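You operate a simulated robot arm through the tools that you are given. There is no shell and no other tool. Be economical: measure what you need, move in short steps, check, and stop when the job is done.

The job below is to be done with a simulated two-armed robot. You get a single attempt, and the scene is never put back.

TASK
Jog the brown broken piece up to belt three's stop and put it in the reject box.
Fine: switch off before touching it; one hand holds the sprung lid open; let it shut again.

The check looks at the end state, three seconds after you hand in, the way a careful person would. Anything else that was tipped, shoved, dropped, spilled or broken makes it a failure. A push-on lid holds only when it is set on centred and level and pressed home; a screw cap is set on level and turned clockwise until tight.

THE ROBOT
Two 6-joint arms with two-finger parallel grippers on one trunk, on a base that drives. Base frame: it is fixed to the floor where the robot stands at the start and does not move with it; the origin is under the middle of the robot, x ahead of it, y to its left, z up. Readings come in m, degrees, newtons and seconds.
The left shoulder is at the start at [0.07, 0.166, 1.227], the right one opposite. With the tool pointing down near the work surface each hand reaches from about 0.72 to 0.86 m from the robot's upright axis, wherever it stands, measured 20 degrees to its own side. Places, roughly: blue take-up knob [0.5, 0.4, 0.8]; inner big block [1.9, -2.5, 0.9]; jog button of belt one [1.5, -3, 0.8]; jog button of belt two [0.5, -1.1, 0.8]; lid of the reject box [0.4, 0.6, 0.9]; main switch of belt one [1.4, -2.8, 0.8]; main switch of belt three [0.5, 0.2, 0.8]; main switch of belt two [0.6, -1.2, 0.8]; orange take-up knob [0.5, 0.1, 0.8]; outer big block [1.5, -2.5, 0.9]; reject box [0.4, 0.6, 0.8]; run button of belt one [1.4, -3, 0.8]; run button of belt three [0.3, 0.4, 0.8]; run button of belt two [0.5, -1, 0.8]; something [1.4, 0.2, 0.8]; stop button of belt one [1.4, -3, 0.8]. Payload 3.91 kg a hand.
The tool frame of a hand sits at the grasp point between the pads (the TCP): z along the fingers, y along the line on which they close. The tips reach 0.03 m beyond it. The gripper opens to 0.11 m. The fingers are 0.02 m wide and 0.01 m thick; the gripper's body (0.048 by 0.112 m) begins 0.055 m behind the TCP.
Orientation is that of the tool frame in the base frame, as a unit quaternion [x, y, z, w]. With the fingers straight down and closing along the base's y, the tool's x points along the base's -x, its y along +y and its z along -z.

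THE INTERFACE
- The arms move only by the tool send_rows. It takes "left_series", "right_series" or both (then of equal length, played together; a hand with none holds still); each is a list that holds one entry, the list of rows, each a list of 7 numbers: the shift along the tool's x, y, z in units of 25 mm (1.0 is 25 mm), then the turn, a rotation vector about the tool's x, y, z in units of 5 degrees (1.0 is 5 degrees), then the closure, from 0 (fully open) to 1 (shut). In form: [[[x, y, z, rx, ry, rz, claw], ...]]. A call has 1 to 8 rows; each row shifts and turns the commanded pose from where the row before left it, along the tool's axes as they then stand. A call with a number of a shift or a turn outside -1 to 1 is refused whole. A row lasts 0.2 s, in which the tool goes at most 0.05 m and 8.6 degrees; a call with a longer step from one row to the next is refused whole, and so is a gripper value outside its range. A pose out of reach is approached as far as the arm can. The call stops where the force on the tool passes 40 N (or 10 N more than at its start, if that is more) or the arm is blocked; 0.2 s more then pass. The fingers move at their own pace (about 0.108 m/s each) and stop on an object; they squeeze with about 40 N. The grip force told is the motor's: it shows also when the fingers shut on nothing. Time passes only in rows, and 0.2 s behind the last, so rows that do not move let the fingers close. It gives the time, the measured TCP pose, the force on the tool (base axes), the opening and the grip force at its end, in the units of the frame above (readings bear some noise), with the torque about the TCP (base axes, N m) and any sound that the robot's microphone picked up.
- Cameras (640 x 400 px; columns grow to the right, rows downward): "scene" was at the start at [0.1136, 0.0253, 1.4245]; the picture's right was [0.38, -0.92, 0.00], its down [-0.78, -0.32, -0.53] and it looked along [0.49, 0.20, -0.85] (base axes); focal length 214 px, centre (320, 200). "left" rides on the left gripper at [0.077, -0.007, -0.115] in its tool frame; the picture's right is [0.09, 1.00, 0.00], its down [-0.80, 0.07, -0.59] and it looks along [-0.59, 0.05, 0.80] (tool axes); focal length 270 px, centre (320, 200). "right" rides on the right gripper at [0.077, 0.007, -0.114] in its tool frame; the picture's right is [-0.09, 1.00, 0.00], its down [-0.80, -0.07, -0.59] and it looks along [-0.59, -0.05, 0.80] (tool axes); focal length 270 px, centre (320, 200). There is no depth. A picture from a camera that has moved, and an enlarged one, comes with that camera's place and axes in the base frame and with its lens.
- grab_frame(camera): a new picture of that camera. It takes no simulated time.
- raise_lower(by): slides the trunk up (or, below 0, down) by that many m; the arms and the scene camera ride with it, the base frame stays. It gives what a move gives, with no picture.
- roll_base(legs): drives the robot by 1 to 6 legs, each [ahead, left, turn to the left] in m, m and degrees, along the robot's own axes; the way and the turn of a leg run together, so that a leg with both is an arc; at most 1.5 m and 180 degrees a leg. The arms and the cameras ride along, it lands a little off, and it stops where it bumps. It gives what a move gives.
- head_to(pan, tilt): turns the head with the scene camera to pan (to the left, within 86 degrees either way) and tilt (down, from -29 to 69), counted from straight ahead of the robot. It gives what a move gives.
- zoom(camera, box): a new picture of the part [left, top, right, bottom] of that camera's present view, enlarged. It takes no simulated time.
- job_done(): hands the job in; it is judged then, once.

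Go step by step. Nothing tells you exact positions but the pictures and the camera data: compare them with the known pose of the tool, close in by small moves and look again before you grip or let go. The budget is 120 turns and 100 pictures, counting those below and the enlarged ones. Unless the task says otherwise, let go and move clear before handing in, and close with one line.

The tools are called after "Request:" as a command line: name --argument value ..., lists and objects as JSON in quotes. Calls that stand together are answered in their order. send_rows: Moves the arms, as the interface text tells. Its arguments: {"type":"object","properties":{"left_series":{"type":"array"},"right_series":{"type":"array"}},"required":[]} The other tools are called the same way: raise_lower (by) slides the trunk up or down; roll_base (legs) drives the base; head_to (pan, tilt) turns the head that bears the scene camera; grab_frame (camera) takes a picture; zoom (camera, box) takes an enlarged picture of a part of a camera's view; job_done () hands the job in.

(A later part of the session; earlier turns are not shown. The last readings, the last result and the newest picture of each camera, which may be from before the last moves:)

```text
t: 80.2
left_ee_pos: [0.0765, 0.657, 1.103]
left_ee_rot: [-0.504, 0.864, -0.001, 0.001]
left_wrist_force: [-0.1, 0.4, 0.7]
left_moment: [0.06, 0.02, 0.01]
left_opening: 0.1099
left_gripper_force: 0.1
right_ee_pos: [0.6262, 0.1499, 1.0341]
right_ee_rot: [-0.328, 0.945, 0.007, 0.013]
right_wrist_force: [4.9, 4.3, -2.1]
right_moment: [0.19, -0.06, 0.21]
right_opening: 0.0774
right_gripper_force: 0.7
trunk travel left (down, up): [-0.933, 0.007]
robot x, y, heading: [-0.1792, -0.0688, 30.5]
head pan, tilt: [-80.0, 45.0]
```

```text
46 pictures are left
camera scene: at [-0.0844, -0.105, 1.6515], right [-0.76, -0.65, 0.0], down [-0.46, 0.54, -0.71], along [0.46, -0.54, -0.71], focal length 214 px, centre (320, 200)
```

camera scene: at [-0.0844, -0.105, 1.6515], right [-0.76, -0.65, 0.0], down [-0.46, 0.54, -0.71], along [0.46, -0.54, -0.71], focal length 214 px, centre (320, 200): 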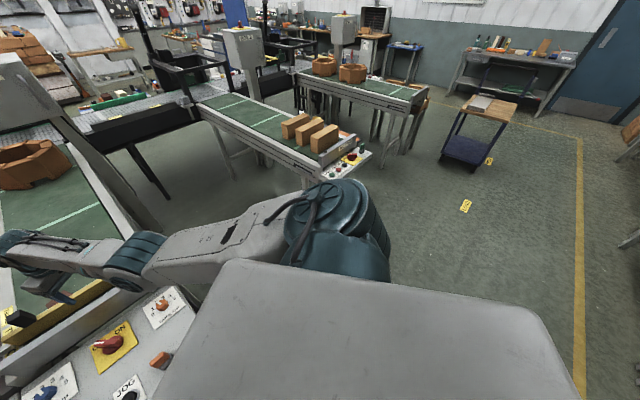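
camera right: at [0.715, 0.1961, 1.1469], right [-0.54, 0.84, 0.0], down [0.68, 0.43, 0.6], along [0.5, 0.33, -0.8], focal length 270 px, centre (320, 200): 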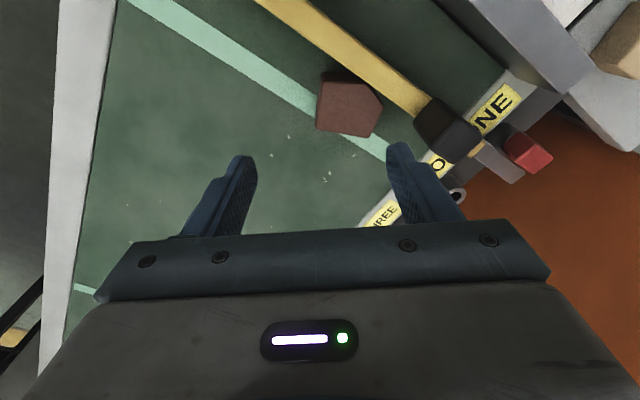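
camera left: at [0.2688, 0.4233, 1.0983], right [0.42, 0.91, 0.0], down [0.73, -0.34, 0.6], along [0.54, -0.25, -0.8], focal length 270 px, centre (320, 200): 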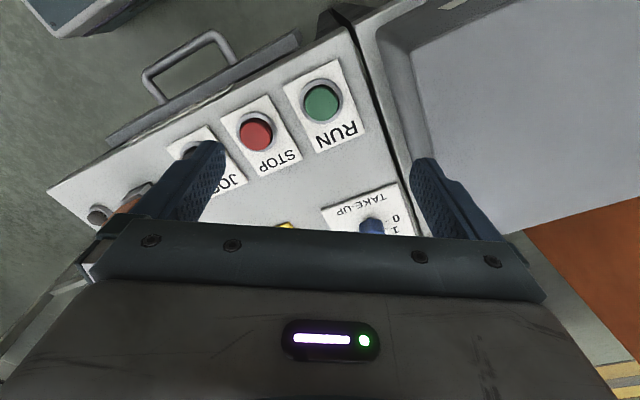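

Backing out, a finger struck something, probably the TRACK dial. I lift straight up and inspect.

Request:
grab_frame --camera "right"

Request:
head_to --pan -22 --tilt 45

Request:
zoom --camera "scene" --box '[240, 110, 400, 230]'

```text
45 pictures are left
camera right: at [0.5601, 0.1053, 1.145], right [-0.55, 0.84, 0.01], down [0.66, 0.43, 0.62], along [0.51, 0.34, -0.79], focal length 270 px, centre (320, 200)
```

right: 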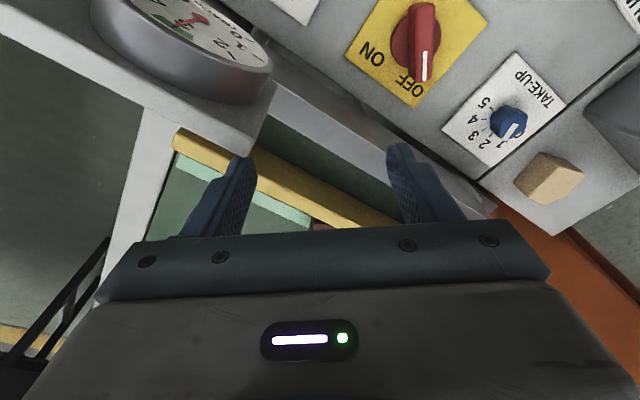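

```text
t: 81.4
left_ee_pos: [0.0762, 0.6572, 1.102]
left_ee_rot: [-0.505, 0.863, -0.002, 0.001]
left_wrist_force: [0.1, -1.1, -0.1]
left_moment: [0.0, -0.04, 0.0]
left_opening: 0.1102
left_gripper_force: 0.1
right_ee_pos: [0.6262, 0.1503, 1.0334]
right_ee_rot: [-0.328, 0.945, 0.007, 0.013]
right_wrist_force: [6.2, 4.9, -2.4]
right_moment: [0.12, -0.08, 0.29]
right_opening: 0.0774
right_gripper_force: 0.4
trunk travel left (down, up): [-0.933, 0.007]
robot x, y, heading: [-0.1825, -0.0682, 30.5]
head pan, tilt: [-22.0, 45.0]
```

```text
3.33 times, centred on (320, 170) of scene
camera zoom: at [-0.057, -0.0312, 1.6514], right [0.15, -0.99, 0.0], down [-0.7, -0.11, -0.71], along [0.7, 0.1, -0.71], focal length 715 px, centre (320, 300)
```

zoom: 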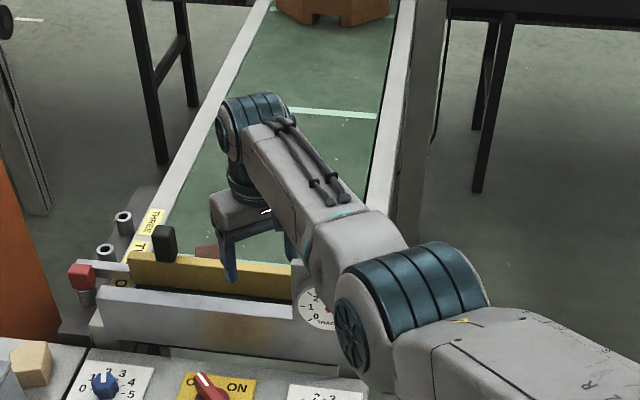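

Request:
send_rows --right_series '[[[-0.5, 0, 0, 0, 0, 0, 0.3], [0, 0, -1, 0, 0, 0, 0.3], [0, 0, -1, 0, 0, 0, 0.3], [0, 0, -1, 0, 0, 0, 0.3], [0, 0, -1, 0, 0, 0, 0.3]]]'

Request:
grab_frame --camera "right"

```text
t: 82.6
left_ee_pos: [0.0734, 0.6565, 1.1037]
left_ee_rot: [-0.505, 0.863, -0.001, 0.002]
left_wrist_force: [-0.1, 0.4, 0.0]
left_moment: [0.03, -0.02, 0.01]
left_opening: 0.11
left_gripper_force: 0.0
right_ee_pos: [0.6268, 0.1511, 1.1366]
right_ee_rot: [-0.328, 0.944, 0.008, 0.014]
right_wrist_force: [-0.3, -0.1, -0.6]
right_moment: [0.02, 0.0, -0.02]
right_opening: 0.077
right_gripper_force: 0.0
right hand out of reach, approached as far as the arm can: row 1
trunk travel left (down, up): [-0.933, 0.007]
robot x, y, heading: [-0.1802, -0.0692, 30.8]
head pan, tilt: [-22.0, 45.0]
```

```text
43 pictures are left
camera right: at [0.5609, 0.1068, 1.2487], right [-0.55, 0.84, 0.01], down [0.66, 0.43, 0.62], along [0.51, 0.34, -0.79], focal length 270 px, centre (320, 200)
```

right: 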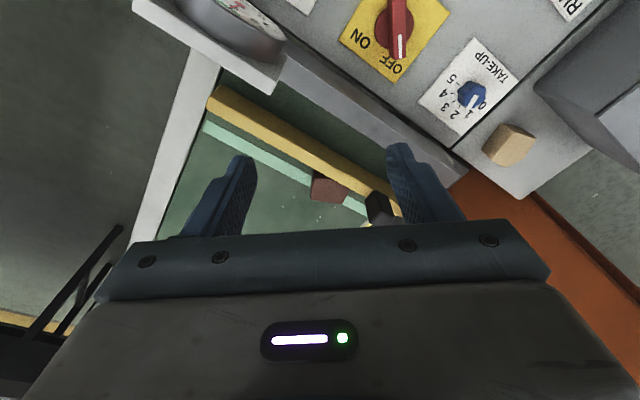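

Everything looks intact; hand now high at z 1.14. Turn to face +y and back into the corridor, then check.

Request:
roll_base --legs '[[-0.05, 0, 0], [0, 0, 59], [-0.37, 0, 0]]'

Request:
head_to --pan -70 --tilt 40

Request:
grab_frame --camera "scene"

```text
t: 88.2
left_ee_pos: [-0.7178, 0.1272, 1.1013]
left_ee_rot: [0.866, -0.5, 0.001, 0.0]
left_wrist_force: [-0.5, 0.2, -0.2]
left_moment: [-0.01, 0.0, -0.01]
left_opening: 0.1099
left_gripper_force: 0.1
right_ee_pos: [-0.0029, 0.3469, 1.1347]
right_ee_rot: [0.753, -0.658, -0.012, -0.008]
right_wrist_force: [0.1, -0.4, -0.6]
right_moment: [-0.01, -0.02, 0.02]
right_opening: 0.0772
right_gripper_force: 0.1
trunk travel left (down, up): [-0.933, 0.007]
robot x, y, heading: [-0.2246, -0.4653, 89.9]
head pan, tilt: [-22.0, 45.0]
```

```text
t: 89.3
left_ee_pos: [-0.7174, 0.1265, 1.1029]
left_ee_rot: [0.866, -0.5, 0.0, -0.002]
left_wrist_force: [0.2, 0.4, -1.0]
left_moment: [0.01, 0.0, 0.01]
left_opening: 0.11
left_gripper_force: 0.1
right_ee_pos: [-0.0017, 0.3449, 1.1362]
right_ee_rot: [0.753, -0.658, -0.013, -0.009]
right_wrist_force: [0.2, -0.3, 0.1]
right_moment: [-0.01, -0.04, 0.02]
right_opening: 0.0769
right_gripper_force: 0.1
trunk travel left (down, up): [-0.933, 0.007]
robot x, y, heading: [-0.2239, -0.4639, 89.8]
head pan, tilt: [-70.0, 40.0]
```

```text
42 pictures are left
camera scene: at [-0.1446, -0.3864, 1.6589], right [0.34, -0.94, 0.0], down [-0.6, -0.22, -0.77], along [0.72, 0.26, -0.64], focal length 214 px, centre (320, 200)
```

scene: 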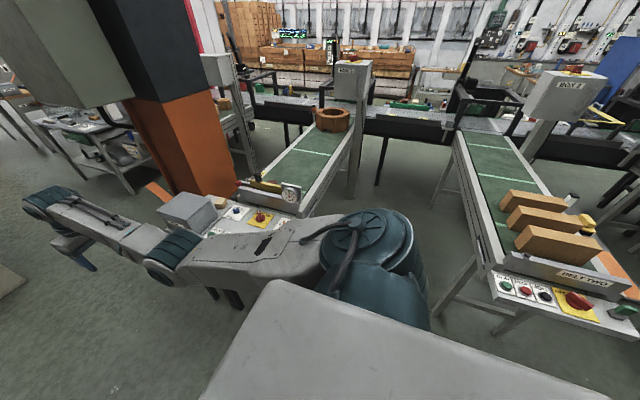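

The corridor between belts three and two is wide enough. I slide right (+x) 0.9 m.

Request:
roll_base --legs '[[0, -0.9, 0]]'

Request:
head_to --pan 10 --tilt 50

Request:
grab_frame --camera "scene"

Request:
grab_frame --camera "right"

```text
t: 94.0
left_ee_pos: [0.166, 0.1246, 1.1023]
left_ee_rot: [0.872, -0.489, 0.001, -0.002]
left_wrist_force: [0.4, -0.3, 0.3]
left_moment: [-0.01, -0.04, -0.04]
left_opening: 0.11
left_gripper_force: 0.0
right_ee_pos: [0.8758, 0.3627, 1.1374]
right_ee_rot: [0.761, -0.648, -0.012, -0.01]
right_wrist_force: [0.2, 0.9, -0.9]
right_moment: [0.0, -0.01, -0.01]
right_opening: 0.0769
right_gripper_force: 0.0
trunk travel left (down, up): [-0.933, 0.007]
robot x, y, heading: [0.6751, -0.4533, 91.3]
head pan, tilt: [-70.0, 40.0]
```

```text
t: 95.6
left_ee_pos: [0.1672, 0.1247, 1.1018]
left_ee_rot: [0.873, -0.489, 0.0, -0.002]
left_wrist_force: [-0.9, -0.9, -0.1]
left_moment: [0.0, -0.03, 0.0]
left_opening: 0.1102
left_gripper_force: 0.0
right_ee_pos: [0.8779, 0.3625, 1.1362]
right_ee_rot: [0.762, -0.648, -0.013, -0.009]
right_wrist_force: [-0.7, -1.2, 0.4]
right_moment: [0.02, 0.0, -0.02]
right_opening: 0.077
right_gripper_force: 0.1
trunk travel left (down, up): [-0.933, 0.007]
robot x, y, heading: [0.6771, -0.4548, 91.5]
head pan, tilt: [10.0, 50.0]
```

```text
41 pictures are left
camera scene: at [0.6592, -0.3282, 1.6447], right [0.98, 0.2, 0.0], down [0.15, -0.75, -0.64], along [-0.13, 0.63, -0.77], focal length 214 px, centre (320, 200)
```

scene: 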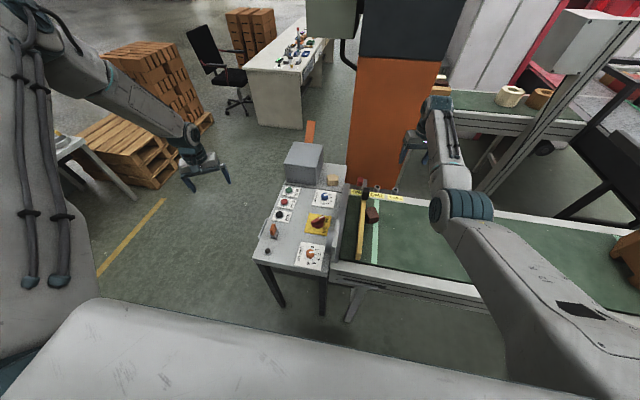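

```text
40 pictures are left
camera right: at [0.8843, 0.2819, 1.2484], right [-1.0, -0.07, 0.01], down [-0.05, 0.78, 0.62], along [-0.05, 0.62, -0.79], focal length 270 px, centre (320, 200)
```

right: 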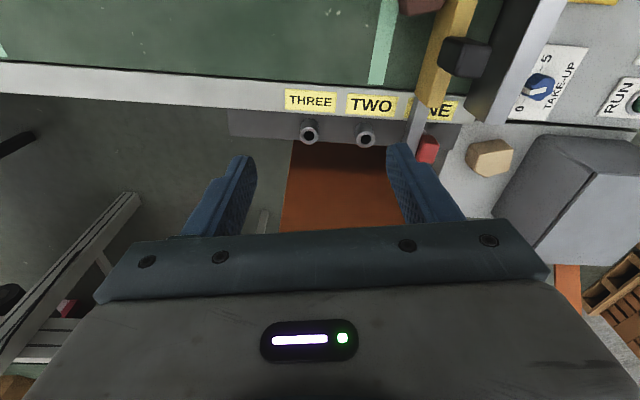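

I'm beside the belt with the piece about 0.72 m ahead. I rotate the tool ~90° so the fingers will close along the belt's width and the camera stays on the free upstream side.

Request:
send_rows --right_series '[[[0, 0, 0, 0, 0.36, 0, 0.3], [0, 0, 0, 0, 0, -1, 0.3], [0, 0, 0, 0, 0, -1, 0.3], [0, 0, 0, 0, 0, -1, 0.3], [0, 0, 0, 0, 0, -1, 0.3], [0, 0, 0, 0, 0, -1, 0.3], [0, 0, 0, 0, 0, -1, 0.3], [0, 0, 0, 0, 0, -1, 0.3]]]'

Request:
send_rows --right_series '[[[0, 0, 0, 0, 0, -1, 0.3], [0, 0, 0, 0, 0, -1, 0.3], [0, 0, 0, 0, 0, -1, 0.3], [0, 0, 0, 0, 0, -1, 0.3], [0, 0, 0, 0, 0, -1, 0.3], [0, 0, 0, 0, 0, -1, 0.3], [0, 0, 0, 0, 0, -1, 0.3], [0, 0, 0, 0, 0, -1, 0.3]]]'

```text
t: 97.4
left_ee_pos: [0.1665, 0.1243, 1.1033]
left_ee_rot: [0.872, -0.489, 0.0, -0.002]
left_wrist_force: [-0.6, -1.5, -0.7]
left_moment: [0.0, -0.02, -0.01]
left_opening: 0.1098
left_gripper_force: 0.0
right_ee_pos: [0.8763, 0.3632, 1.1372]
right_ee_rot: [0.921, -0.389, -0.002, 0.001]
right_wrist_force: [0.8, -0.3, 0.1]
right_moment: [-0.05, 0.02, 0.01]
right_opening: 0.077
right_gripper_force: 0.0
trunk travel left (down, up): [-0.933, 0.007]
robot x, y, heading: [0.6728, -0.4546, 91.3]
head pan, tilt: [10.0, 50.0]
```

```text
t: 99.2
left_ee_pos: [0.1665, 0.1237, 1.1031]
left_ee_rot: [0.873, -0.489, 0.0, -0.002]
left_wrist_force: [-0.1, 0.1, 0.8]
left_moment: [0.01, 0.03, 0.01]
left_opening: 0.1101
left_gripper_force: 0.0
right_ee_pos: [0.8767, 0.3619, 1.137]
right_ee_rot: [0.999, -0.05, -0.002, 0.001]
right_wrist_force: [-0.2, -0.5, -0.3]
right_moment: [-0.05, 0.03, 0.01]
right_opening: 0.0767
right_gripper_force: 0.0
trunk travel left (down, up): [-0.933, 0.007]
robot x, y, heading: [0.6806, -0.4587, 91.7]
head pan, tilt: [10.0, 50.0]
```

Request:
send_rows --right_series '[[[0, 0, 0, 0, 0, -1, 0.3], [0, 0, 0, 0, 0, -1, 0.3], [0, 0, 0, 0, 0, -1, 0.3], [-0.88, 0.65, 0, 0, 0, 0, 0.3], [-0.88, 0.65, 0, 0, 0, 0, 0.3], [-0.88, 0.65, 0, 0, 0, 0, 0.3], [-0.88, 0.65, 0, 0, 0, 0, 0.3], [-0.88, 0.65, 0, 0, 0, 0, 0.3]]]'

Request:
raise_lower --by -0.12

Request:
grab_frame --camera "right"

Request:
grab_frame --camera "scene"

```text
t: 101.0
left_ee_pos: [0.166, 0.1241, 1.1023]
left_ee_rot: [0.872, -0.489, 0.0, -0.002]
left_wrist_force: [-0.2, -0.5, 0.3]
left_moment: [-0.01, -0.05, 0.03]
left_opening: 0.1099
left_gripper_force: 0.0
right_ee_pos: [0.7803, 0.2682, 1.1356]
right_ee_rot: [0.997, 0.08, 0.0, -0.001]
right_wrist_force: [-0.9, -0.2, -0.1]
right_moment: [0.01, -0.02, 0.0]
right_opening: 0.0771
right_gripper_force: 0.1
right hand out of reach, approached as far as the arm can: row 8
trunk travel left (down, up): [-0.933, 0.007]
robot x, y, heading: [0.678, -0.4542, 91.1]
head pan, tilt: [10.0, 50.0]
```

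```text
t: 102.5
left_ee_pos: [0.1668, 0.1245, 0.9831]
left_ee_rot: [0.872, -0.489, 0.001, -0.002]
left_wrist_force: [0.1, 0.2, 0.3]
left_moment: [0.03, -0.01, 0.02]
left_opening: 0.11
left_gripper_force: 0.0
right_ee_pos: [0.7825, 0.2686, 1.0148]
right_ee_rot: [0.997, 0.08, -0.002, 0.0]
right_wrist_force: [-0.3, 0.7, -0.5]
right_moment: [-0.02, -0.04, 0.0]
right_opening: 0.0769
right_gripper_force: 0.0
trunk travel left (down, up): [-0.813, 0.127]
robot x, y, heading: [0.6751, -0.4498, 91.6]
head pan, tilt: [10.0, 50.0]
```

```text
39 pictures are left
camera right: at [0.8594, 0.2742, 1.1287], right [0.07, -1.0, 0.0], down [-0.8, -0.06, 0.6], along [-0.6, -0.04, -0.8], focal length 270 px, centre (320, 200)
```

right: 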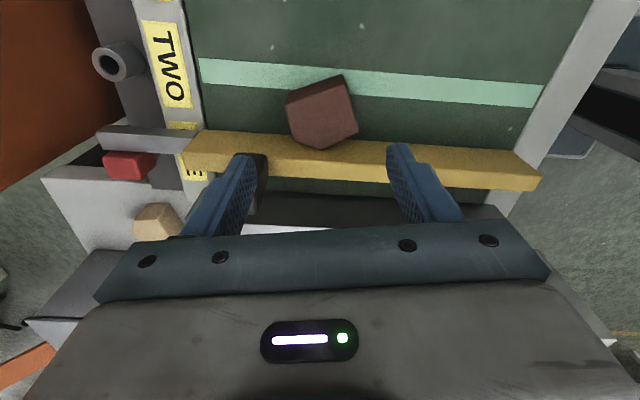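

```text
38 pictures are left
camera scene: at [0.6591, -0.3284, 1.5248], right [0.98, 0.2, 0.0], down [0.15, -0.75, -0.64], along [-0.13, 0.63, -0.77], focal length 214 px, centre (320, 200)
```

scene: 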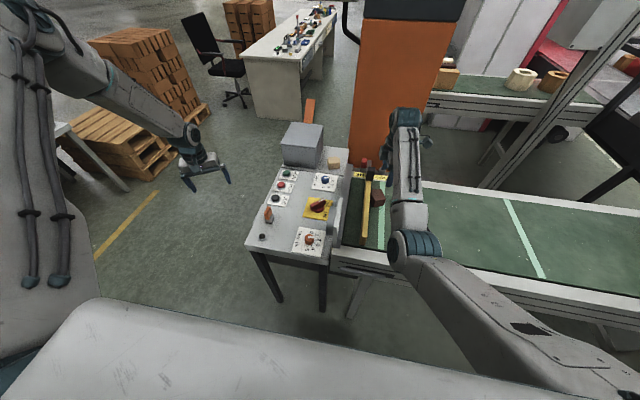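

The piece is right below. A 6° yaw and 4 mm shift aligns the fingers with its sides while keeping the hand body off the black block; then lower the trunk 8 cm and look.

Request:
send_rows --right_series '[[[0.15, 0, 0, 0, 0, -0.6, 0.3], [0, 0, 0, 0, 0, -0.6, 0.3]]]'

Request:
raise_lower --by -0.08

Request:
grab_frame --camera "right"

Request:
zoom --camera "scene" --box '[300, 80, 460, 280]'

```text
t: 103.1
left_ee_pos: [0.166, 0.1243, 0.9819]
left_ee_rot: [0.873, -0.489, 0.0, -0.002]
left_wrist_force: [-0.6, -0.1, 0.3]
left_moment: [0.01, 0.01, -0.03]
left_opening: 0.1096
left_gripper_force: 0.0
right_ee_pos: [0.7854, 0.2684, 1.014]
right_ee_rot: [0.991, 0.132, -0.002, 0.0]
right_wrist_force: [0.0, -0.3, 0.3]
right_moment: [0.0, 0.01, 0.02]
right_opening: 0.077
right_gripper_force: 0.1
trunk travel left (down, up): [-0.813, 0.127]
robot x, y, heading: [0.677, -0.4527, 91.5]
head pan, tilt: [10.0, 50.0]
```

```text
t: 104.2
left_ee_pos: [0.1666, 0.1241, 0.9032]
left_ee_rot: [0.872, -0.489, 0.001, -0.002]
left_wrist_force: [-0.5, 0.8, 0.1]
left_moment: [0.0, 0.03, 0.01]
left_opening: 0.11
left_gripper_force: 0.0
right_ee_pos: [0.7844, 0.2686, 0.9348]
right_ee_rot: [0.991, 0.133, -0.002, -0.001]
right_wrist_force: [0.1, 0.7, 0.3]
right_moment: [0.01, 0.01, 0.01]
right_opening: 0.0772
right_gripper_force: 0.0
trunk travel left (down, up): [-0.733, 0.207]
robot x, y, heading: [0.6751, -0.4578, 91.7]
head pan, tilt: [10.0, 50.0]
```

```text
37 pictures are left
camera right: at [0.8623, 0.283, 1.0485], right [0.18, -0.98, 0.0], down [-0.79, -0.14, 0.6], along [-0.59, -0.1, -0.8], focal length 270 px, centre (320, 200)
```

right: 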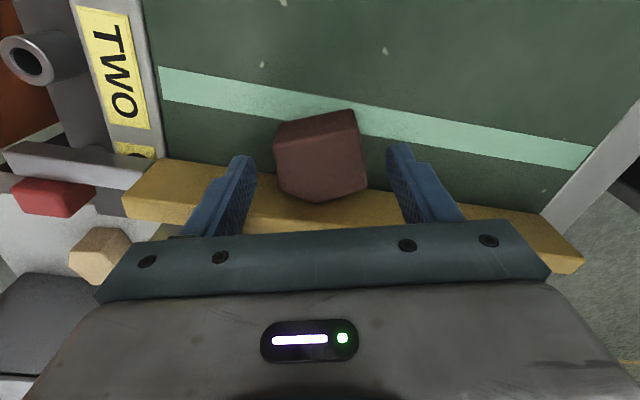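

```text
2.00 times, centred on (380, 180) of scene
camera zoom: at [0.6589, -0.3285, 1.4447], right [0.98, 0.2, 0.0], down [0.15, -0.75, -0.64], along [-0.13, 0.63, -0.77], focal length 429 px, centre (200, 240)
```

zoom: 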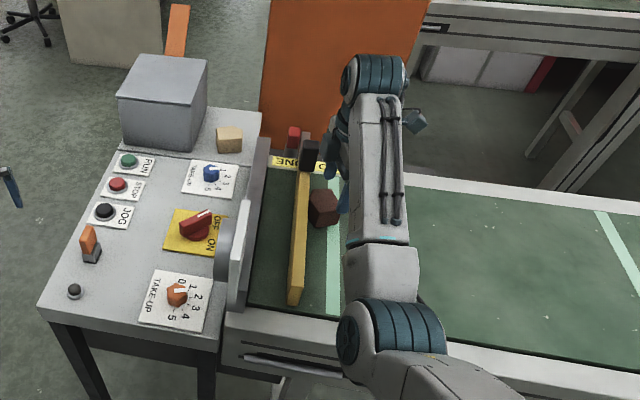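

Fingers are well placed. To keep the elbow outside the belt rail while lowering, I back the base 5 cm and extend the hand the same amount.

Request:
roll_base --legs '[[-0.05, 0, 0]]'

Request:
send_rows --right_series '[[[0.26, -0.96, 0, 0, 0, 0, 0.3], [0.26, -0.96, 0, 0, 0, 0, 0.3], [0, 0, 0, 0, 0, 0, 0.3]]]'

Request:
grab_frame --camera "right"

```text
t: 105.2
left_ee_pos: [0.1684, 0.0799, 0.8993]
left_ee_rot: [0.872, -0.489, 0.002, 0.0]
left_wrist_force: [-0.9, 0.8, -0.9]
left_moment: [-0.03, 0.03, -0.03]
left_opening: 0.11
left_gripper_force: 0.1
right_ee_pos: [0.7859, 0.2244, 0.9305]
right_ee_rot: [0.991, 0.132, -0.002, 0.002]
right_wrist_force: [-0.8, 0.2, -0.1]
right_moment: [-0.03, -0.03, 0.04]
right_opening: 0.077
right_gripper_force: 0.1
trunk travel left (down, up): [-0.733, 0.207]
robot x, y, heading: [0.6775, -0.5024, 91.4]
head pan, tilt: [10.0, 50.0]
```

```text
t: 106.0
left_ee_pos: [0.1696, 0.0738, 0.9039]
left_ee_rot: [0.872, -0.49, -0.001, -0.002]
left_wrist_force: [-0.4, -0.2, 0.6]
left_moment: [0.02, 0.02, 0.01]
left_opening: 0.1098
left_gripper_force: 0.1
right_ee_pos: [0.7878, 0.2693, 0.9354]
right_ee_rot: [0.991, 0.132, -0.001, -0.002]
right_wrist_force: [-0.1, 0.6, 0.5]
right_moment: [0.03, 0.02, 0.0]
right_opening: 0.0768
right_gripper_force: 0.0
trunk travel left (down, up): [-0.733, 0.207]
robot x, y, heading: [0.6754, -0.5063, 91.4]
head pan, tilt: [10.0, 50.0]
```

```text
35 pictures are left
camera right: at [0.8644, 0.2818, 1.0498], right [0.18, -0.98, 0.0], down [-0.79, -0.14, 0.6], along [-0.59, -0.1, -0.8], focal length 270 px, centre (320, 200)
```

right: 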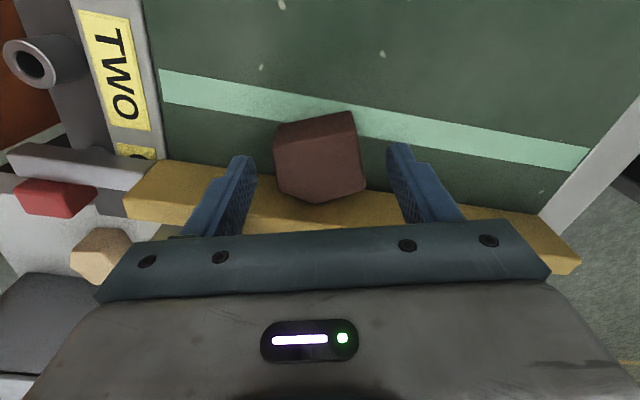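

Positioned; descend 6 cm around the piece.

Request:
send_rows --right_series '[[[0, 0, 0.6, 0, 0, 0, 0.3], [0, 0, 0.6, 0, 0, 0, 0.3], [0, 0, 0.6, 0, 0, 0, 0.3], [0, 0, 0.5, 0, 0, 0, 0.3]]]'

Request:
grab_frame --camera "right"

Request:
zoom --camera "scene" --box '[300, 80, 460, 280]'

```text
t: 107.0
left_ee_pos: [0.1685, 0.0732, 0.9029]
left_ee_rot: [0.872, -0.489, -0.001, -0.002]
left_wrist_force: [0.3, -0.1, -0.5]
left_moment: [0.04, 0.03, 0.01]
left_opening: 0.1102
left_gripper_force: 0.0
right_ee_pos: [0.7871, 0.268, 0.8805]
right_ee_rot: [0.991, 0.133, 0.0, -0.004]
right_wrist_force: [0.5, 5.3, 12.7]
right_moment: [-0.43, -0.23, 0.06]
right_opening: 0.0749
right_gripper_force: 0.0
trunk travel left (down, up): [-0.733, 0.207]
robot x, y, heading: [0.6773, -0.5003, 91.4]
head pan, tilt: [10.0, 50.0]
```

```text
34 pictures are left
camera right: at [0.8646, 0.281, 0.9947], right [0.18, -0.98, -0.01], down [-0.79, -0.15, 0.6], along [-0.59, -0.1, -0.8], focal length 270 px, centre (320, 200)
```

right: 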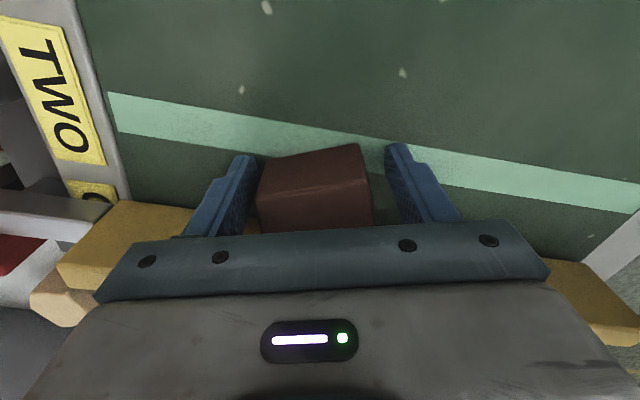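

```text
2.00 times, centred on (380, 180) of scene
camera zoom: at [0.6597, -0.3815, 1.4454], right [0.98, 0.2, 0.0], down [0.15, -0.75, -0.64], along [-0.13, 0.63, -0.76], focal length 429 px, centre (200, 240)
```

zoom: 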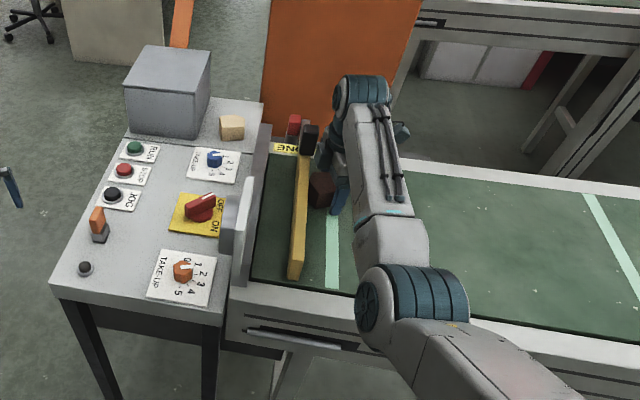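

Fingertips have reached the belt with the piece between them. Raise 2 mm and close.

Request:
send_rows --right_series '[[[0, 0, -0.12, 0, 0, 0, 0.3], [0, 0, 0, 0, 0, 0, 0.45], [0, 0, 0, 0, 0, 0, 0.6], [0, 0, 0, 0, 0, 0, 0.8], [0, 0, 0, 0, 0, 0, 0.8]]]'

Request:
grab_frame --camera "right"

```text
t: 108.2
left_ee_pos: [0.168, 0.0743, 0.9039]
left_ee_rot: [0.872, -0.489, -0.001, -0.003]
left_wrist_force: [-0.3, -0.3, -1.3]
left_moment: [-0.03, 0.01, 0.0]
left_opening: 0.1101
left_gripper_force: 0.1
right_ee_pos: [0.7871, 0.2676, 0.8804]
right_ee_rot: [0.991, 0.132, -0.002, -0.001]
right_wrist_force: [1.3, -5.6, 5.1]
right_moment: [-0.32, -0.13, -0.01]
right_opening: 0.0587
right_gripper_force: 40.6
trunk travel left (down, up): [-0.733, 0.207]
robot x, y, heading: [0.6784, -0.5042, 91.6]
head pan, tilt: [10.0, 50.0]
```

```text
32 pictures are left
camera right: at [0.8645, 0.2815, 0.9943], right [0.18, -0.98, 0.0], down [-0.79, -0.14, 0.6], along [-0.59, -0.1, -0.8], focal length 270 px, centre (320, 200)
```

right: 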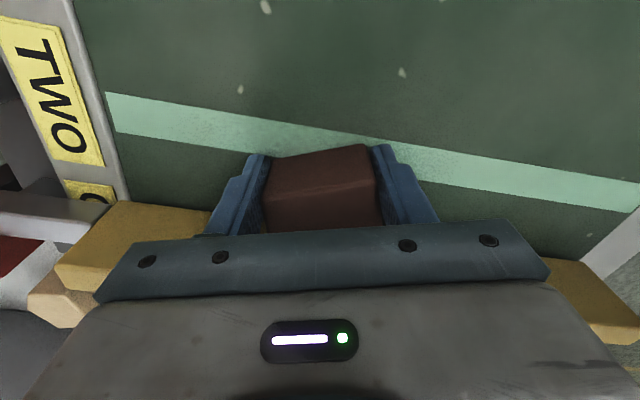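

Gripped at 59 mm. I lift straight up and look.

Request:
send_rows --right_series '[[[0, 0, -0.5, 0, 0, 0, 0.9], [0, 0, -0.8, 0, 0, 0, 0.9], [0, 0, -1, 0, 0, 0, 0.9], [0, 0, -1, 0, 0, 0, 0.9], [0, 0, -1, 0, 0, 0, 0.9]]]'

Request:
raise_lower --by 0.19

Request:
grab_frame --camera "right"

```text
t: 109.4
left_ee_pos: [0.1687, 0.0753, 0.9028]
left_ee_rot: [0.872, -0.49, 0.0, -0.002]
left_wrist_force: [-0.7, 0.7, 0.1]
left_moment: [-0.01, 0.02, 0.01]
left_opening: 0.1099
left_gripper_force: 0.1
right_ee_pos: [0.7868, 0.2709, 0.9893]
right_ee_rot: [0.991, 0.132, -0.002, -0.001]
right_wrist_force: [-0.9, 0.0, -0.1]
right_moment: [0.04, -0.01, -0.02]
right_opening: 0.0584
right_gripper_force: 39.4
trunk travel left (down, up): [-0.733, 0.207]
robot x, y, heading: [0.6737, -0.5002, 91.9]
head pan, tilt: [10.0, 50.0]
```

```text
t: 111.5
left_ee_pos: [0.168, 0.074, 1.0921]
left_ee_rot: [0.872, -0.49, 0.0, -0.003]
left_wrist_force: [0.3, -0.1, -0.3]
left_moment: [0.03, 0.02, -0.01]
left_opening: 0.11
left_gripper_force: 0.1
right_ee_pos: [0.7857, 0.2703, 1.1783]
right_ee_rot: [0.991, 0.132, -0.002, -0.001]
right_wrist_force: [0.2, 0.3, -0.7]
right_moment: [-0.01, -0.02, -0.03]
right_opening: 0.0583
right_gripper_force: 40.0
trunk travel left (down, up): [-0.923, 0.017]
robot x, y, heading: [0.6799, -0.5008, 91.7]
head pan, tilt: [10.0, 50.0]
```

```text
31 pictures are left
camera right: at [0.8639, 0.2839, 1.2922], right [0.18, -0.98, 0.0], down [-0.79, -0.14, 0.6], along [-0.59, -0.1, -0.8], focal length 270 px, centre (320, 200)
```

right: 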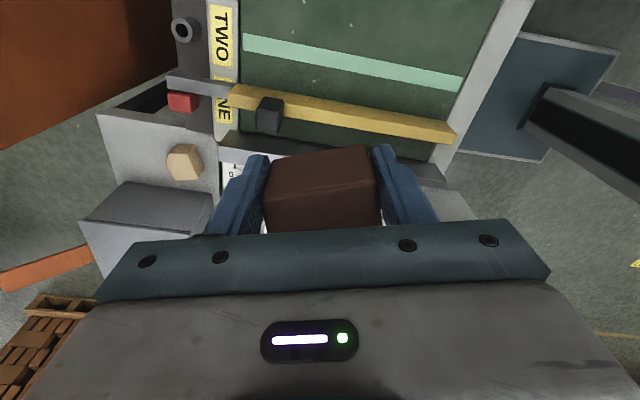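

Piece is held. Now I study the reject box's lid for its hinge.

Request:
grab_frame --camera "left"

Request:
zoom --camera "scene" --box '[260, 110, 360, 190]'

```text
30 pictures are left
camera left: at [0.2144, 0.0129, 1.2064], right [-0.8, -0.59, 0.0], down [-0.48, 0.65, 0.6], along [-0.35, 0.48, -0.8], focal length 270 px, centre (320, 200)
```

left: 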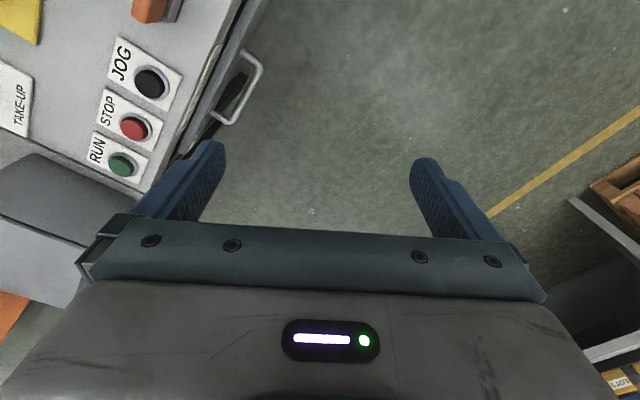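

```text
5.00 times, centred on (310, 150) of scene
camera zoom: at [0.6602, -0.3773, 1.6346], right [0.98, 0.2, 0.0], down [0.15, -0.75, -0.64], along [-0.13, 0.63, -0.77], focal length 1072 px, centre (370, 450)
```

zoom: 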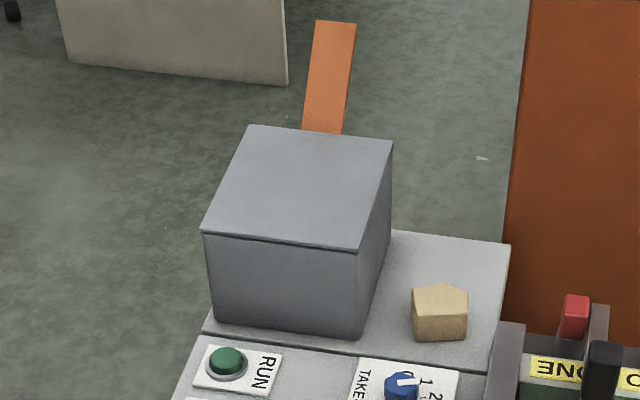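

Lid plate sits on top, label side toward −x, so the hinge is likely at the back. I drive back around to stand in front of the box.

Request:
roll_base --legs '[[0, 0.95, 0], [0, 0, -91.7], [-0.15, 0, 0], [0, 0.9, 0]]'

Request:
head_to --pan 5 --tilt 35

Request:
grab_frame --camera "scene"

```text
t: 125.7
left_ee_pos: [0.1957, 0.839, 1.0921]
left_ee_rot: [-0.246, 0.969, 0.0, 0.002]
left_wrist_force: [-0.5, -1.1, -0.9]
left_moment: [0.0, -0.01, 0.0]
left_opening: 0.1101
left_gripper_force: 0.0
right_ee_pos: [0.3574, 0.2112, 1.1782]
right_ee_rot: [0.778, -0.629, -0.001, -0.002]
right_wrist_force: [0.2, 0.3, -0.2]
right_moment: [-0.03, 0.01, 0.02]
right_opening: 0.058
right_gripper_force: 39.0
trunk travel left (down, up): [-0.923, 0.017]
robot x, y, heading: [-0.4093, 0.3636, -1.5]
head pan, tilt: [10.0, 50.0]
```

```text
t: 126.5
left_ee_pos: [0.1953, 0.8394, 1.0923]
left_ee_rot: [-0.246, 0.969, -0.002, 0.001]
left_wrist_force: [0.0, 0.5, -0.3]
left_moment: [0.01, 0.0, 0.02]
left_opening: 0.11
left_gripper_force: 0.0
right_ee_pos: [0.357, 0.213, 1.1777]
right_ee_rot: [0.778, -0.629, -0.001, -0.002]
right_wrist_force: [-0.7, -0.4, -0.8]
right_moment: [-0.04, 0.01, 0.0]
right_opening: 0.0583
right_gripper_force: 40.4
trunk travel left (down, up): [-0.923, 0.017]
robot x, y, heading: [-0.411, 0.3631, -1.9]
head pan, tilt: [5.0, 35.0]
```

```text
28 pictures are left
camera scene: at [-0.2702, 0.3658, 1.6563], right [0.06, -1.0, 0.0], down [-0.57, -0.03, -0.82], along [0.82, 0.05, -0.57], focal length 214 px, centre (320, 200)
```

scene: 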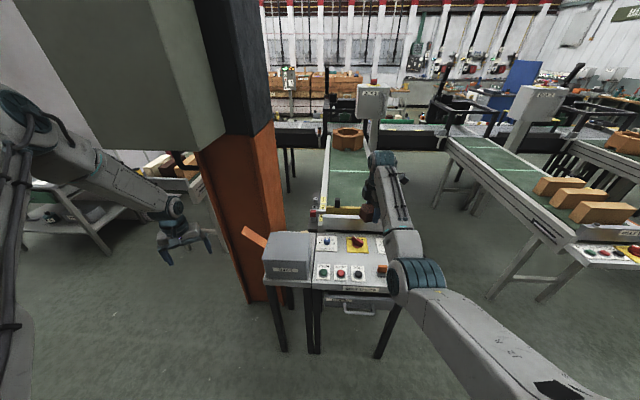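

Request:
zoom --camera "scene" --box '[240, 215, 330, 285]'

```text
5.71 times, centred on (285, 250) of scene
camera zoom: at [-0.2702, 0.3658, 1.6563], right [0.06, -1.0, 0.0], down [-0.57, -0.03, -0.82], along [0.82, 0.05, -0.57], focal length 1226 px, centre (520, -86)
```

zoom: 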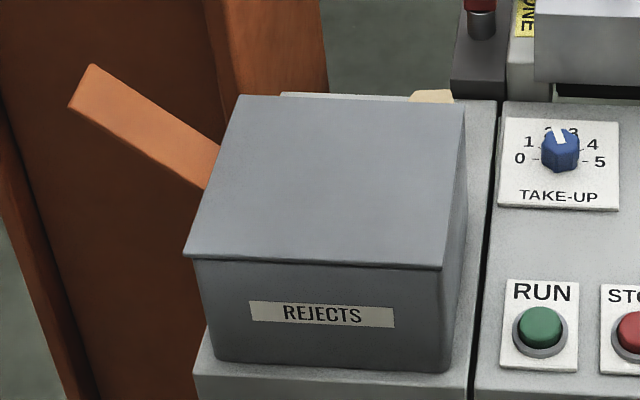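

The orange tab is attached at the lid's left edge (root ≈(0.38, 0.65, 0.94), tip ≈(0.40, 0.74, 1.02)); lid is at z≈0.937, x 0.31–0.475, y 0.46–0.65. I turn the left wrist camera to view that edge.

Request:
send_rows --left_series '[[[0, 0, 0, 0, 0, 1, 0], [0, 0, 0, 0, 0, 1, 0], [0, 0, 0, 0, 0, 1, 0], [0, 0, 0, 0, 0, 1, 0], [0, 0, 0, 0, 0, 1, 0], [0, 0, 0, 0, 0, 1, 0], [0, 0, 0, 0, 0, 1, 0], [0, 0, 0, 0, 0, 1, 0]]]'

Request:
send_rows --left_series '[[[0, 0, 0, 0, 0, 1, 1], [0, 0, 0, 0, 0, 1, 1], [0, 0, 0, 0, 0, 1, 1], [0, 0, 0, 0, 0, 1, 1], [0, 0, 0, 0, 0, 1, 1], [0, 0, 0, 0, 0, 1, 1]]]'

Request:
grab_frame --camera "left"

```text
t: 128.3
left_ee_pos: [0.1949, 0.8395, 1.0916]
left_ee_rot: [0.102, 0.995, -0.002, 0.001]
left_wrist_force: [-0.7, -0.5, 0.0]
left_moment: [0.01, -0.01, 0.01]
left_opening: 0.1099
left_gripper_force: 0.1
right_ee_pos: [0.357, 0.2121, 1.1787]
right_ee_rot: [0.778, -0.629, -0.001, -0.001]
right_wrist_force: [-0.1, 0.4, -1.8]
right_moment: [0.01, 0.0, 0.02]
right_opening: 0.0583
right_gripper_force: 39.9
trunk travel left (down, up): [-0.923, 0.017]
robot x, y, heading: [-0.4091, 0.3589, -1.4]
head pan, tilt: [5.0, 35.0]
```

```text
t: 129.7
left_ee_pos: [0.1952, 0.84, 1.0925]
left_ee_rot: [0.356, 0.934, -0.001, 0.002]
left_wrist_force: [0.3, -0.3, 0.4]
left_moment: [0.02, -0.03, -0.03]
left_opening: 0.0
left_gripper_force: 36.8
right_ee_pos: [0.357, 0.2122, 1.1777]
right_ee_rot: [0.778, -0.629, 0.0, -0.002]
right_wrist_force: [0.7, 0.0, -0.2]
right_moment: [0.0, 0.01, 0.0]
right_opening: 0.0583
right_gripper_force: 40.1
trunk travel left (down, up): [-0.923, 0.017]
robot x, y, heading: [-0.4057, 0.359, -1.6]
head pan, tilt: [5.0, 35.0]
```

```text
26 pictures are left
camera left: at [0.1334, 0.8863, 1.2061], right [0.6, 0.8, 0.0], down [0.64, -0.48, 0.6], along [0.48, -0.36, -0.8], focal length 270 px, centre (320, 200)
```

left: 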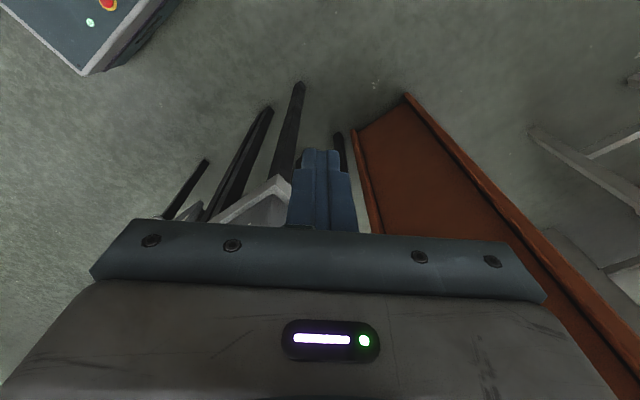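

The wrist camera can't see it from here. I'll test how far the right hand can reach across, since it must drop the piece beside the left hand.

Request:
send_rows --right_series '[[[-1, 0.1, 0, 0, 0, 0, 0.9], [-1, 0.1, 0, 0, 0, 0, 0.9], [-1, 0.1, 0, 0, 0, 0, 0.9], [-1, 0.1, 0, 0, 0, 0, 0.9], [-1, 0.1, 0, 0, 0, 0, 0.9], [-1, 0.1, 0, 0, 0, 0, 0.9], [-1, 0.1, 0, 0, 0, 0, 0.9], [-1, 0.1, 0, 0, 0, 0, 0.9]]]'

Request:
send_rows --right_series '[[[-1, 0.2, 0, 0, 0, 0, 0.9], [-1, 0.2, 0, 0, 0, 0, 0.9], [-1, 0.2, 0, 0, 0, 0, 0.9], [-1, 0.2, 0, 0, 0, 0, 0.9], [-1, 0.2, 0, 0, 0, 0, 0.9], [-1, 0.2, 0, 0, 0, 0, 0.9], [-1, 0.2, 0, 0, 0, 0, 0.9], [-1, 0.2, 0, 0, 0, 0, 0.9]]]'

```text
t: 131.5
left_ee_pos: [0.1959, 0.8392, 1.092]
left_ee_rot: [0.355, 0.935, -0.001, 0.001]
left_wrist_force: [0.8, 0.5, 0.3]
left_moment: [0.02, -0.03, -0.03]
left_opening: 0.0001
left_gripper_force: 37.9
right_ee_pos: [0.322, 0.3633, 1.1764]
right_ee_rot: [0.778, -0.628, -0.002, -0.001]
right_wrist_force: [-0.6, -0.4, -0.2]
right_moment: [0.02, -0.01, -0.02]
right_opening: 0.0585
right_gripper_force: 40.6
right hand out of reach, approached as far as the arm can: row 7, 8
trunk travel left (down, up): [-0.923, 0.017]
robot x, y, heading: [-0.4082, 0.3599, -1.7]
head pan, tilt: [5.0, 35.0]
```

```text
t: 133.3
left_ee_pos: [0.1967, 0.8396, 1.0924]
left_ee_rot: [0.355, 0.935, -0.001, 0.002]
left_wrist_force: [-0.3, 0.2, 0.7]
left_moment: [0.01, -0.01, -0.01]
left_opening: 0.0
left_gripper_force: 38.3
right_ee_pos: [0.3442, 0.383, 1.1724]
right_ee_rot: [0.778, -0.628, -0.002, -0.001]
right_wrist_force: [-0.3, -0.4, -1.1]
right_moment: [0.01, 0.01, 0.02]
right_opening: 0.0582
right_gripper_force: 40.1
right hand out of reach, approached as far as the arm can: row 1, 2, 3, 4, 5, 6, 7, 8
trunk travel left (down, up): [-0.923, 0.017]
robot x, y, heading: [-0.4083, 0.3582, -1.6]
head pan, tilt: [5.0, 35.0]
```

The right hand's inward limit is about straight ahead; the left needs the same elbow-low posture as the right. I take the left hand back and down beside the body to re-pose it, mirroring how the right one started.

Request:
send_rows --left_series '[[[0.748, -0.664, 0.9, 0, 0, 0, 1], [0.748, -0.664, 0.9, 0, 0, 0, 1], [0.748, -0.664, 0.9, 0, 0, 0, 1], [0.748, -0.664, 0.9, 0, 0, 0, 1], [0.748, -0.664, 0.9, 0, 0, 0, 1], [0.748, -0.664, 0.9, 0, 0, 0, 1], [0.748, -0.664, 0.9, 0, 0, 0, 1], [0.748, -0.664, 0.9, 0, 0, 0, 1]]]'

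Request:
send_rows --left_series '[[[0.6, -0.6, 1, 0, 0, 0, 1], [0.6, -0.6, 1, 0, 0, 0, 1], [0.6, -0.6, 1, 0, 0, 0, 1], [0.6, -0.6, 1, 0, 0, 0, 1], [0.6, -0.6, 1, 0, 0, 0, 1], [0.6, -0.6, 1, 0, 0, 0, 1], [0.6, -0.6, 1, 0, 0, 0, 1], [0.6, -0.6, 1, 0, 0, 0, 1]]]'

Request:
send_rows --left_series '[[[0.4, -0.3, 1, 0, 0, 0, 1], [0.4, -0.3, 1, 0, 0, 0, 1], [0.4, -0.3, 1, 0, 0, 0, 1], [0.4, -0.3, 1, 0, 0, 0, 1], [0.4, -0.3, 1, 0, 0, 0, 1], [0.4, -0.3, 1, 0, 0, 0, 1], [0.4, -0.3, 1, 0, 0, 0, 1], [0.4, -0.3, 1, 0, 0, 0, 1]]]'

```text
t: 135.1
left_ee_pos: [-0.0225, 0.8502, 0.9709]
left_ee_rot: [0.355, 0.935, -0.001, 0.003]
left_wrist_force: [-0.2, -0.3, -0.4]
left_moment: [-0.01, 0.01, -0.03]
left_opening: 0.0001
left_gripper_force: 38.0
left hand out of reach, approached as far as the arm can: row 4, 5, 6, 7, 8
right_ee_pos: [0.3426, 0.3855, 1.1721]
right_ee_rot: [0.778, -0.628, -0.001, -0.002]
right_wrist_force: [-0.1, 0.4, -0.8]
right_moment: [-0.03, -0.04, 0.02]
right_opening: 0.0582
right_gripper_force: 39.9
trunk travel left (down, up): [-0.923, 0.017]
robot x, y, heading: [-0.4151, 0.3642, -1.4]
head pan, tilt: [5.0, 35.0]
```

```text
t: 136.9
left_ee_pos: [-0.2191, 0.8719, 0.8626]
left_ee_rot: [0.356, 0.935, 0.0, 0.003]
left_wrist_force: [0.4, -0.4, -0.9]
left_moment: [0.0, -0.02, -0.01]
left_opening: 0.0001
left_gripper_force: 37.7
left hand out of reach, approached as far as the arm can: row 1, 2, 3, 4, 5, 6
right_ee_pos: [0.3442, 0.3836, 1.1727]
right_ee_rot: [0.778, -0.628, -0.001, -0.002]
right_wrist_force: [0.1, -0.8, -1.3]
right_moment: [0.01, 0.01, 0.0]
right_opening: 0.0584
right_gripper_force: 40.5
trunk travel left (down, up): [-0.923, 0.017]
robot x, y, heading: [-0.4094, 0.3661, -1.5]
head pan, tilt: [5.0, 35.0]
```

```text
t: 138.7
left_ee_pos: [-0.315, 0.8806, 0.6602]
left_ee_rot: [0.356, 0.934, -0.001, 0.003]
left_wrist_force: [-0.5, -0.4, -0.8]
left_moment: [-0.01, 0.0, 0.03]
left_opening: 0.0
left_gripper_force: 37.9
right_ee_pos: [0.3443, 0.3849, 1.1702]
right_ee_rot: [0.778, -0.629, -0.001, -0.002]
right_wrist_force: [-0.1, -0.6, -0.2]
right_moment: [-0.05, -0.02, -0.01]
right_opening: 0.0584
right_gripper_force: 40.5
trunk travel left (down, up): [-0.923, 0.017]
robot x, y, heading: [-0.4121, 0.3626, -1.7]
head pan, tilt: [5.0, 35.0]
```

Request:
send_rows --left_series '[[[-0.5, -0.6, 1, 0, 0, 0, 1], [-0.5, -0.6, 1, 0, 0, 0, 1], [-0.5, -0.6, 1, 0, 0, 0, 1], [-0.5, -0.6, 1, 0, 0, 0, 1], [-0.5, -0.6, 1, 0, 0, 0, 1], [-0.5, -0.6, 1, 0, 0, 0, 1], [-0.5, -0.6, 1, 0, 0, 0, 1], [-0.5, -0.6, 1, 0, 0, 0, 1]]]'

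Request:
head_to --pan 80 --tilt 45

Request:
grab_frame --camera "scene"

```text
t: 140.5
left_ee_pos: [-0.3242, 0.7361, 0.479]
left_ee_rot: [0.355, 0.935, 0.0, 0.002]
left_wrist_force: [0.4, 0.2, 0.2]
left_moment: [0.0, 0.04, -0.02]
left_opening: 0.0
left_gripper_force: 37.9
left hand out of reach, approached as far as the arm can: row 8
right_ee_pos: [0.3473, 0.3835, 1.17]
right_ee_rot: [0.777, -0.629, -0.002, -0.001]
right_wrist_force: [0.5, -0.4, -1.4]
right_moment: [-0.03, 0.0, -0.01]
right_opening: 0.0586
right_gripper_force: 39.5
trunk travel left (down, up): [-0.923, 0.017]
robot x, y, heading: [-0.4106, 0.3636, -1.6]
head pan, tilt: [5.0, 35.0]
```

```text
t: 141.9
left_ee_pos: [-0.326, 0.7362, 0.4777]
left_ee_rot: [0.355, 0.935, 0.0, 0.002]
left_wrist_force: [0.5, -0.3, 0.5]
left_moment: [-0.01, -0.01, 0.0]
left_opening: 0.0002
left_gripper_force: 38.1
right_ee_pos: [0.3436, 0.3845, 1.1718]
right_ee_rot: [0.777, -0.629, -0.001, -0.003]
right_wrist_force: [0.7, -0.9, -1.5]
right_moment: [0.0, -0.01, 0.01]
right_opening: 0.0584
right_gripper_force: 40.1
trunk travel left (down, up): [-0.923, 0.017]
robot x, y, heading: [-0.4062, 0.3622, -1.6]
head pan, tilt: [80.0, 45.0]
```

```text
25 pictures are left
camera scene: at [-0.3421, 0.4402, 1.6416], right [0.98, -0.2, 0.0], down [-0.14, -0.69, -0.71], along [0.14, 0.69, -0.71], focal length 214 px, centre (320, 200)
```

scene: 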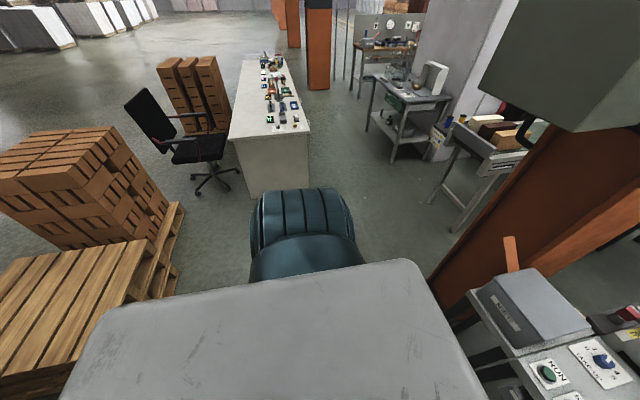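

Arm now hangs like the right one did at start. I bring it up and forward along the mirror of the right arm's path.

Request:
send_rows --left_series '[[[0, 0, -1, 0, 0, -1, 1], [0, 0, -1, 0, 0, -1, 1], [0, 0, -1, 0, 0, -1, 1], [0, 0, -1, 0, 0, -1, 1], [0, 0, -1, 0, 0, -1, 1], [0, 0, -1, 0, 0, -1, 1], [0, 0, -1, 0, 0, -1, 1], [0, 0, -1, 0, 0, -1, 1]]]'

Request:
send_rows --left_series '[[[-0.3, 0.1, -1, 0, 0, 0, 1], [-0.3, 0.1, -1, 0, 0, 0, 1], [-0.3, 0.1, -1, 0, 0, 0, 1], [-0.3, 0.1, -1, 0, 0, 0, 1], [-0.3, 0.1, -1, 0, 0, 0, 1], [-0.3, 0, -1, 0, 0, 0, 1], [-0.3, 0, -1, 0, 0, 0, 1], [-0.3, 0, -1, 0, 0, 0, 1]]]'

Request:
send_rows --left_series '[[[-1, 0, -1, 0, 0, 0, 1], [-1, 0, -1, 0, 0, 0, 1], [-1, 0, -1, 0, 0, 0, 1], [-1, 0, -1, 0, 0, 0, 1], [-1, 0, -1, 0, 0, 0, 1], [-1, 0, -0.5, 0, 0, 0, 1], [-1, 0, -0.5, 0, 0, 0, 1], [-1, 0, 0, 0, 0, 0, 1]]]'

```text
t: 143.7
left_ee_pos: [-0.3245, 0.7348, 0.6678]
left_ee_rot: [0.013, 1.0, -0.002, 0.002]
left_wrist_force: [0.4, -0.3, -0.2]
left_moment: [0.01, 0.03, -0.02]
left_opening: 0.0001
left_gripper_force: 37.3
left hand out of reach, approached as far as the arm can: row 1
right_ee_pos: [0.3455, 0.3829, 1.1719]
right_ee_rot: [0.778, -0.629, -0.001, -0.002]
right_wrist_force: [-0.2, -0.6, -0.9]
right_moment: [-0.04, -0.01, -0.05]
right_opening: 0.0584
right_gripper_force: 40.4
trunk travel left (down, up): [-0.923, 0.017]
robot x, y, heading: [-0.4051, 0.3667, -1.8]
head pan, tilt: [80.0, 45.0]
```

```text
t: 145.5
left_ee_pos: [-0.264, 0.7451, 0.8668]
left_ee_rot: [0.014, 1.0, -0.001, 0.0]
left_wrist_force: [-0.4, -0.6, -0.1]
left_moment: [0.02, 0.02, 0.0]
left_opening: 0.0
left_gripper_force: 38.0
right_ee_pos: [0.3464, 0.385, 1.1703]
right_ee_rot: [0.778, -0.629, -0.002, -0.001]
right_wrist_force: [0.0, 0.2, -1.0]
right_moment: [-0.07, 0.01, -0.01]
right_opening: 0.0582
right_gripper_force: 39.1
trunk travel left (down, up): [-0.923, 0.017]
robot x, y, heading: [-0.408, 0.3621, -1.7]
head pan, tilt: [80.0, 45.0]
```

```text
t: 147.3
left_ee_pos: [-0.064, 0.7399, 1.0164]
left_ee_rot: [0.014, 1.0, -0.001, 0.0]
left_wrist_force: [0.1, -0.6, -0.9]
left_moment: [0.03, 0.02, -0.02]
left_opening: 0.0002
left_gripper_force: 37.8
right_ee_pos: [0.3462, 0.3847, 1.171]
right_ee_rot: [0.778, -0.629, -0.002, -0.001]
right_wrist_force: [-0.5, -0.4, -0.8]
right_moment: [-0.01, 0.01, -0.02]
right_opening: 0.0585
right_gripper_force: 40.1
trunk travel left (down, up): [-0.923, 0.017]
robot x, y, heading: [-0.4097, 0.3619, -1.5]
head pan, tilt: [80.0, 45.0]
```

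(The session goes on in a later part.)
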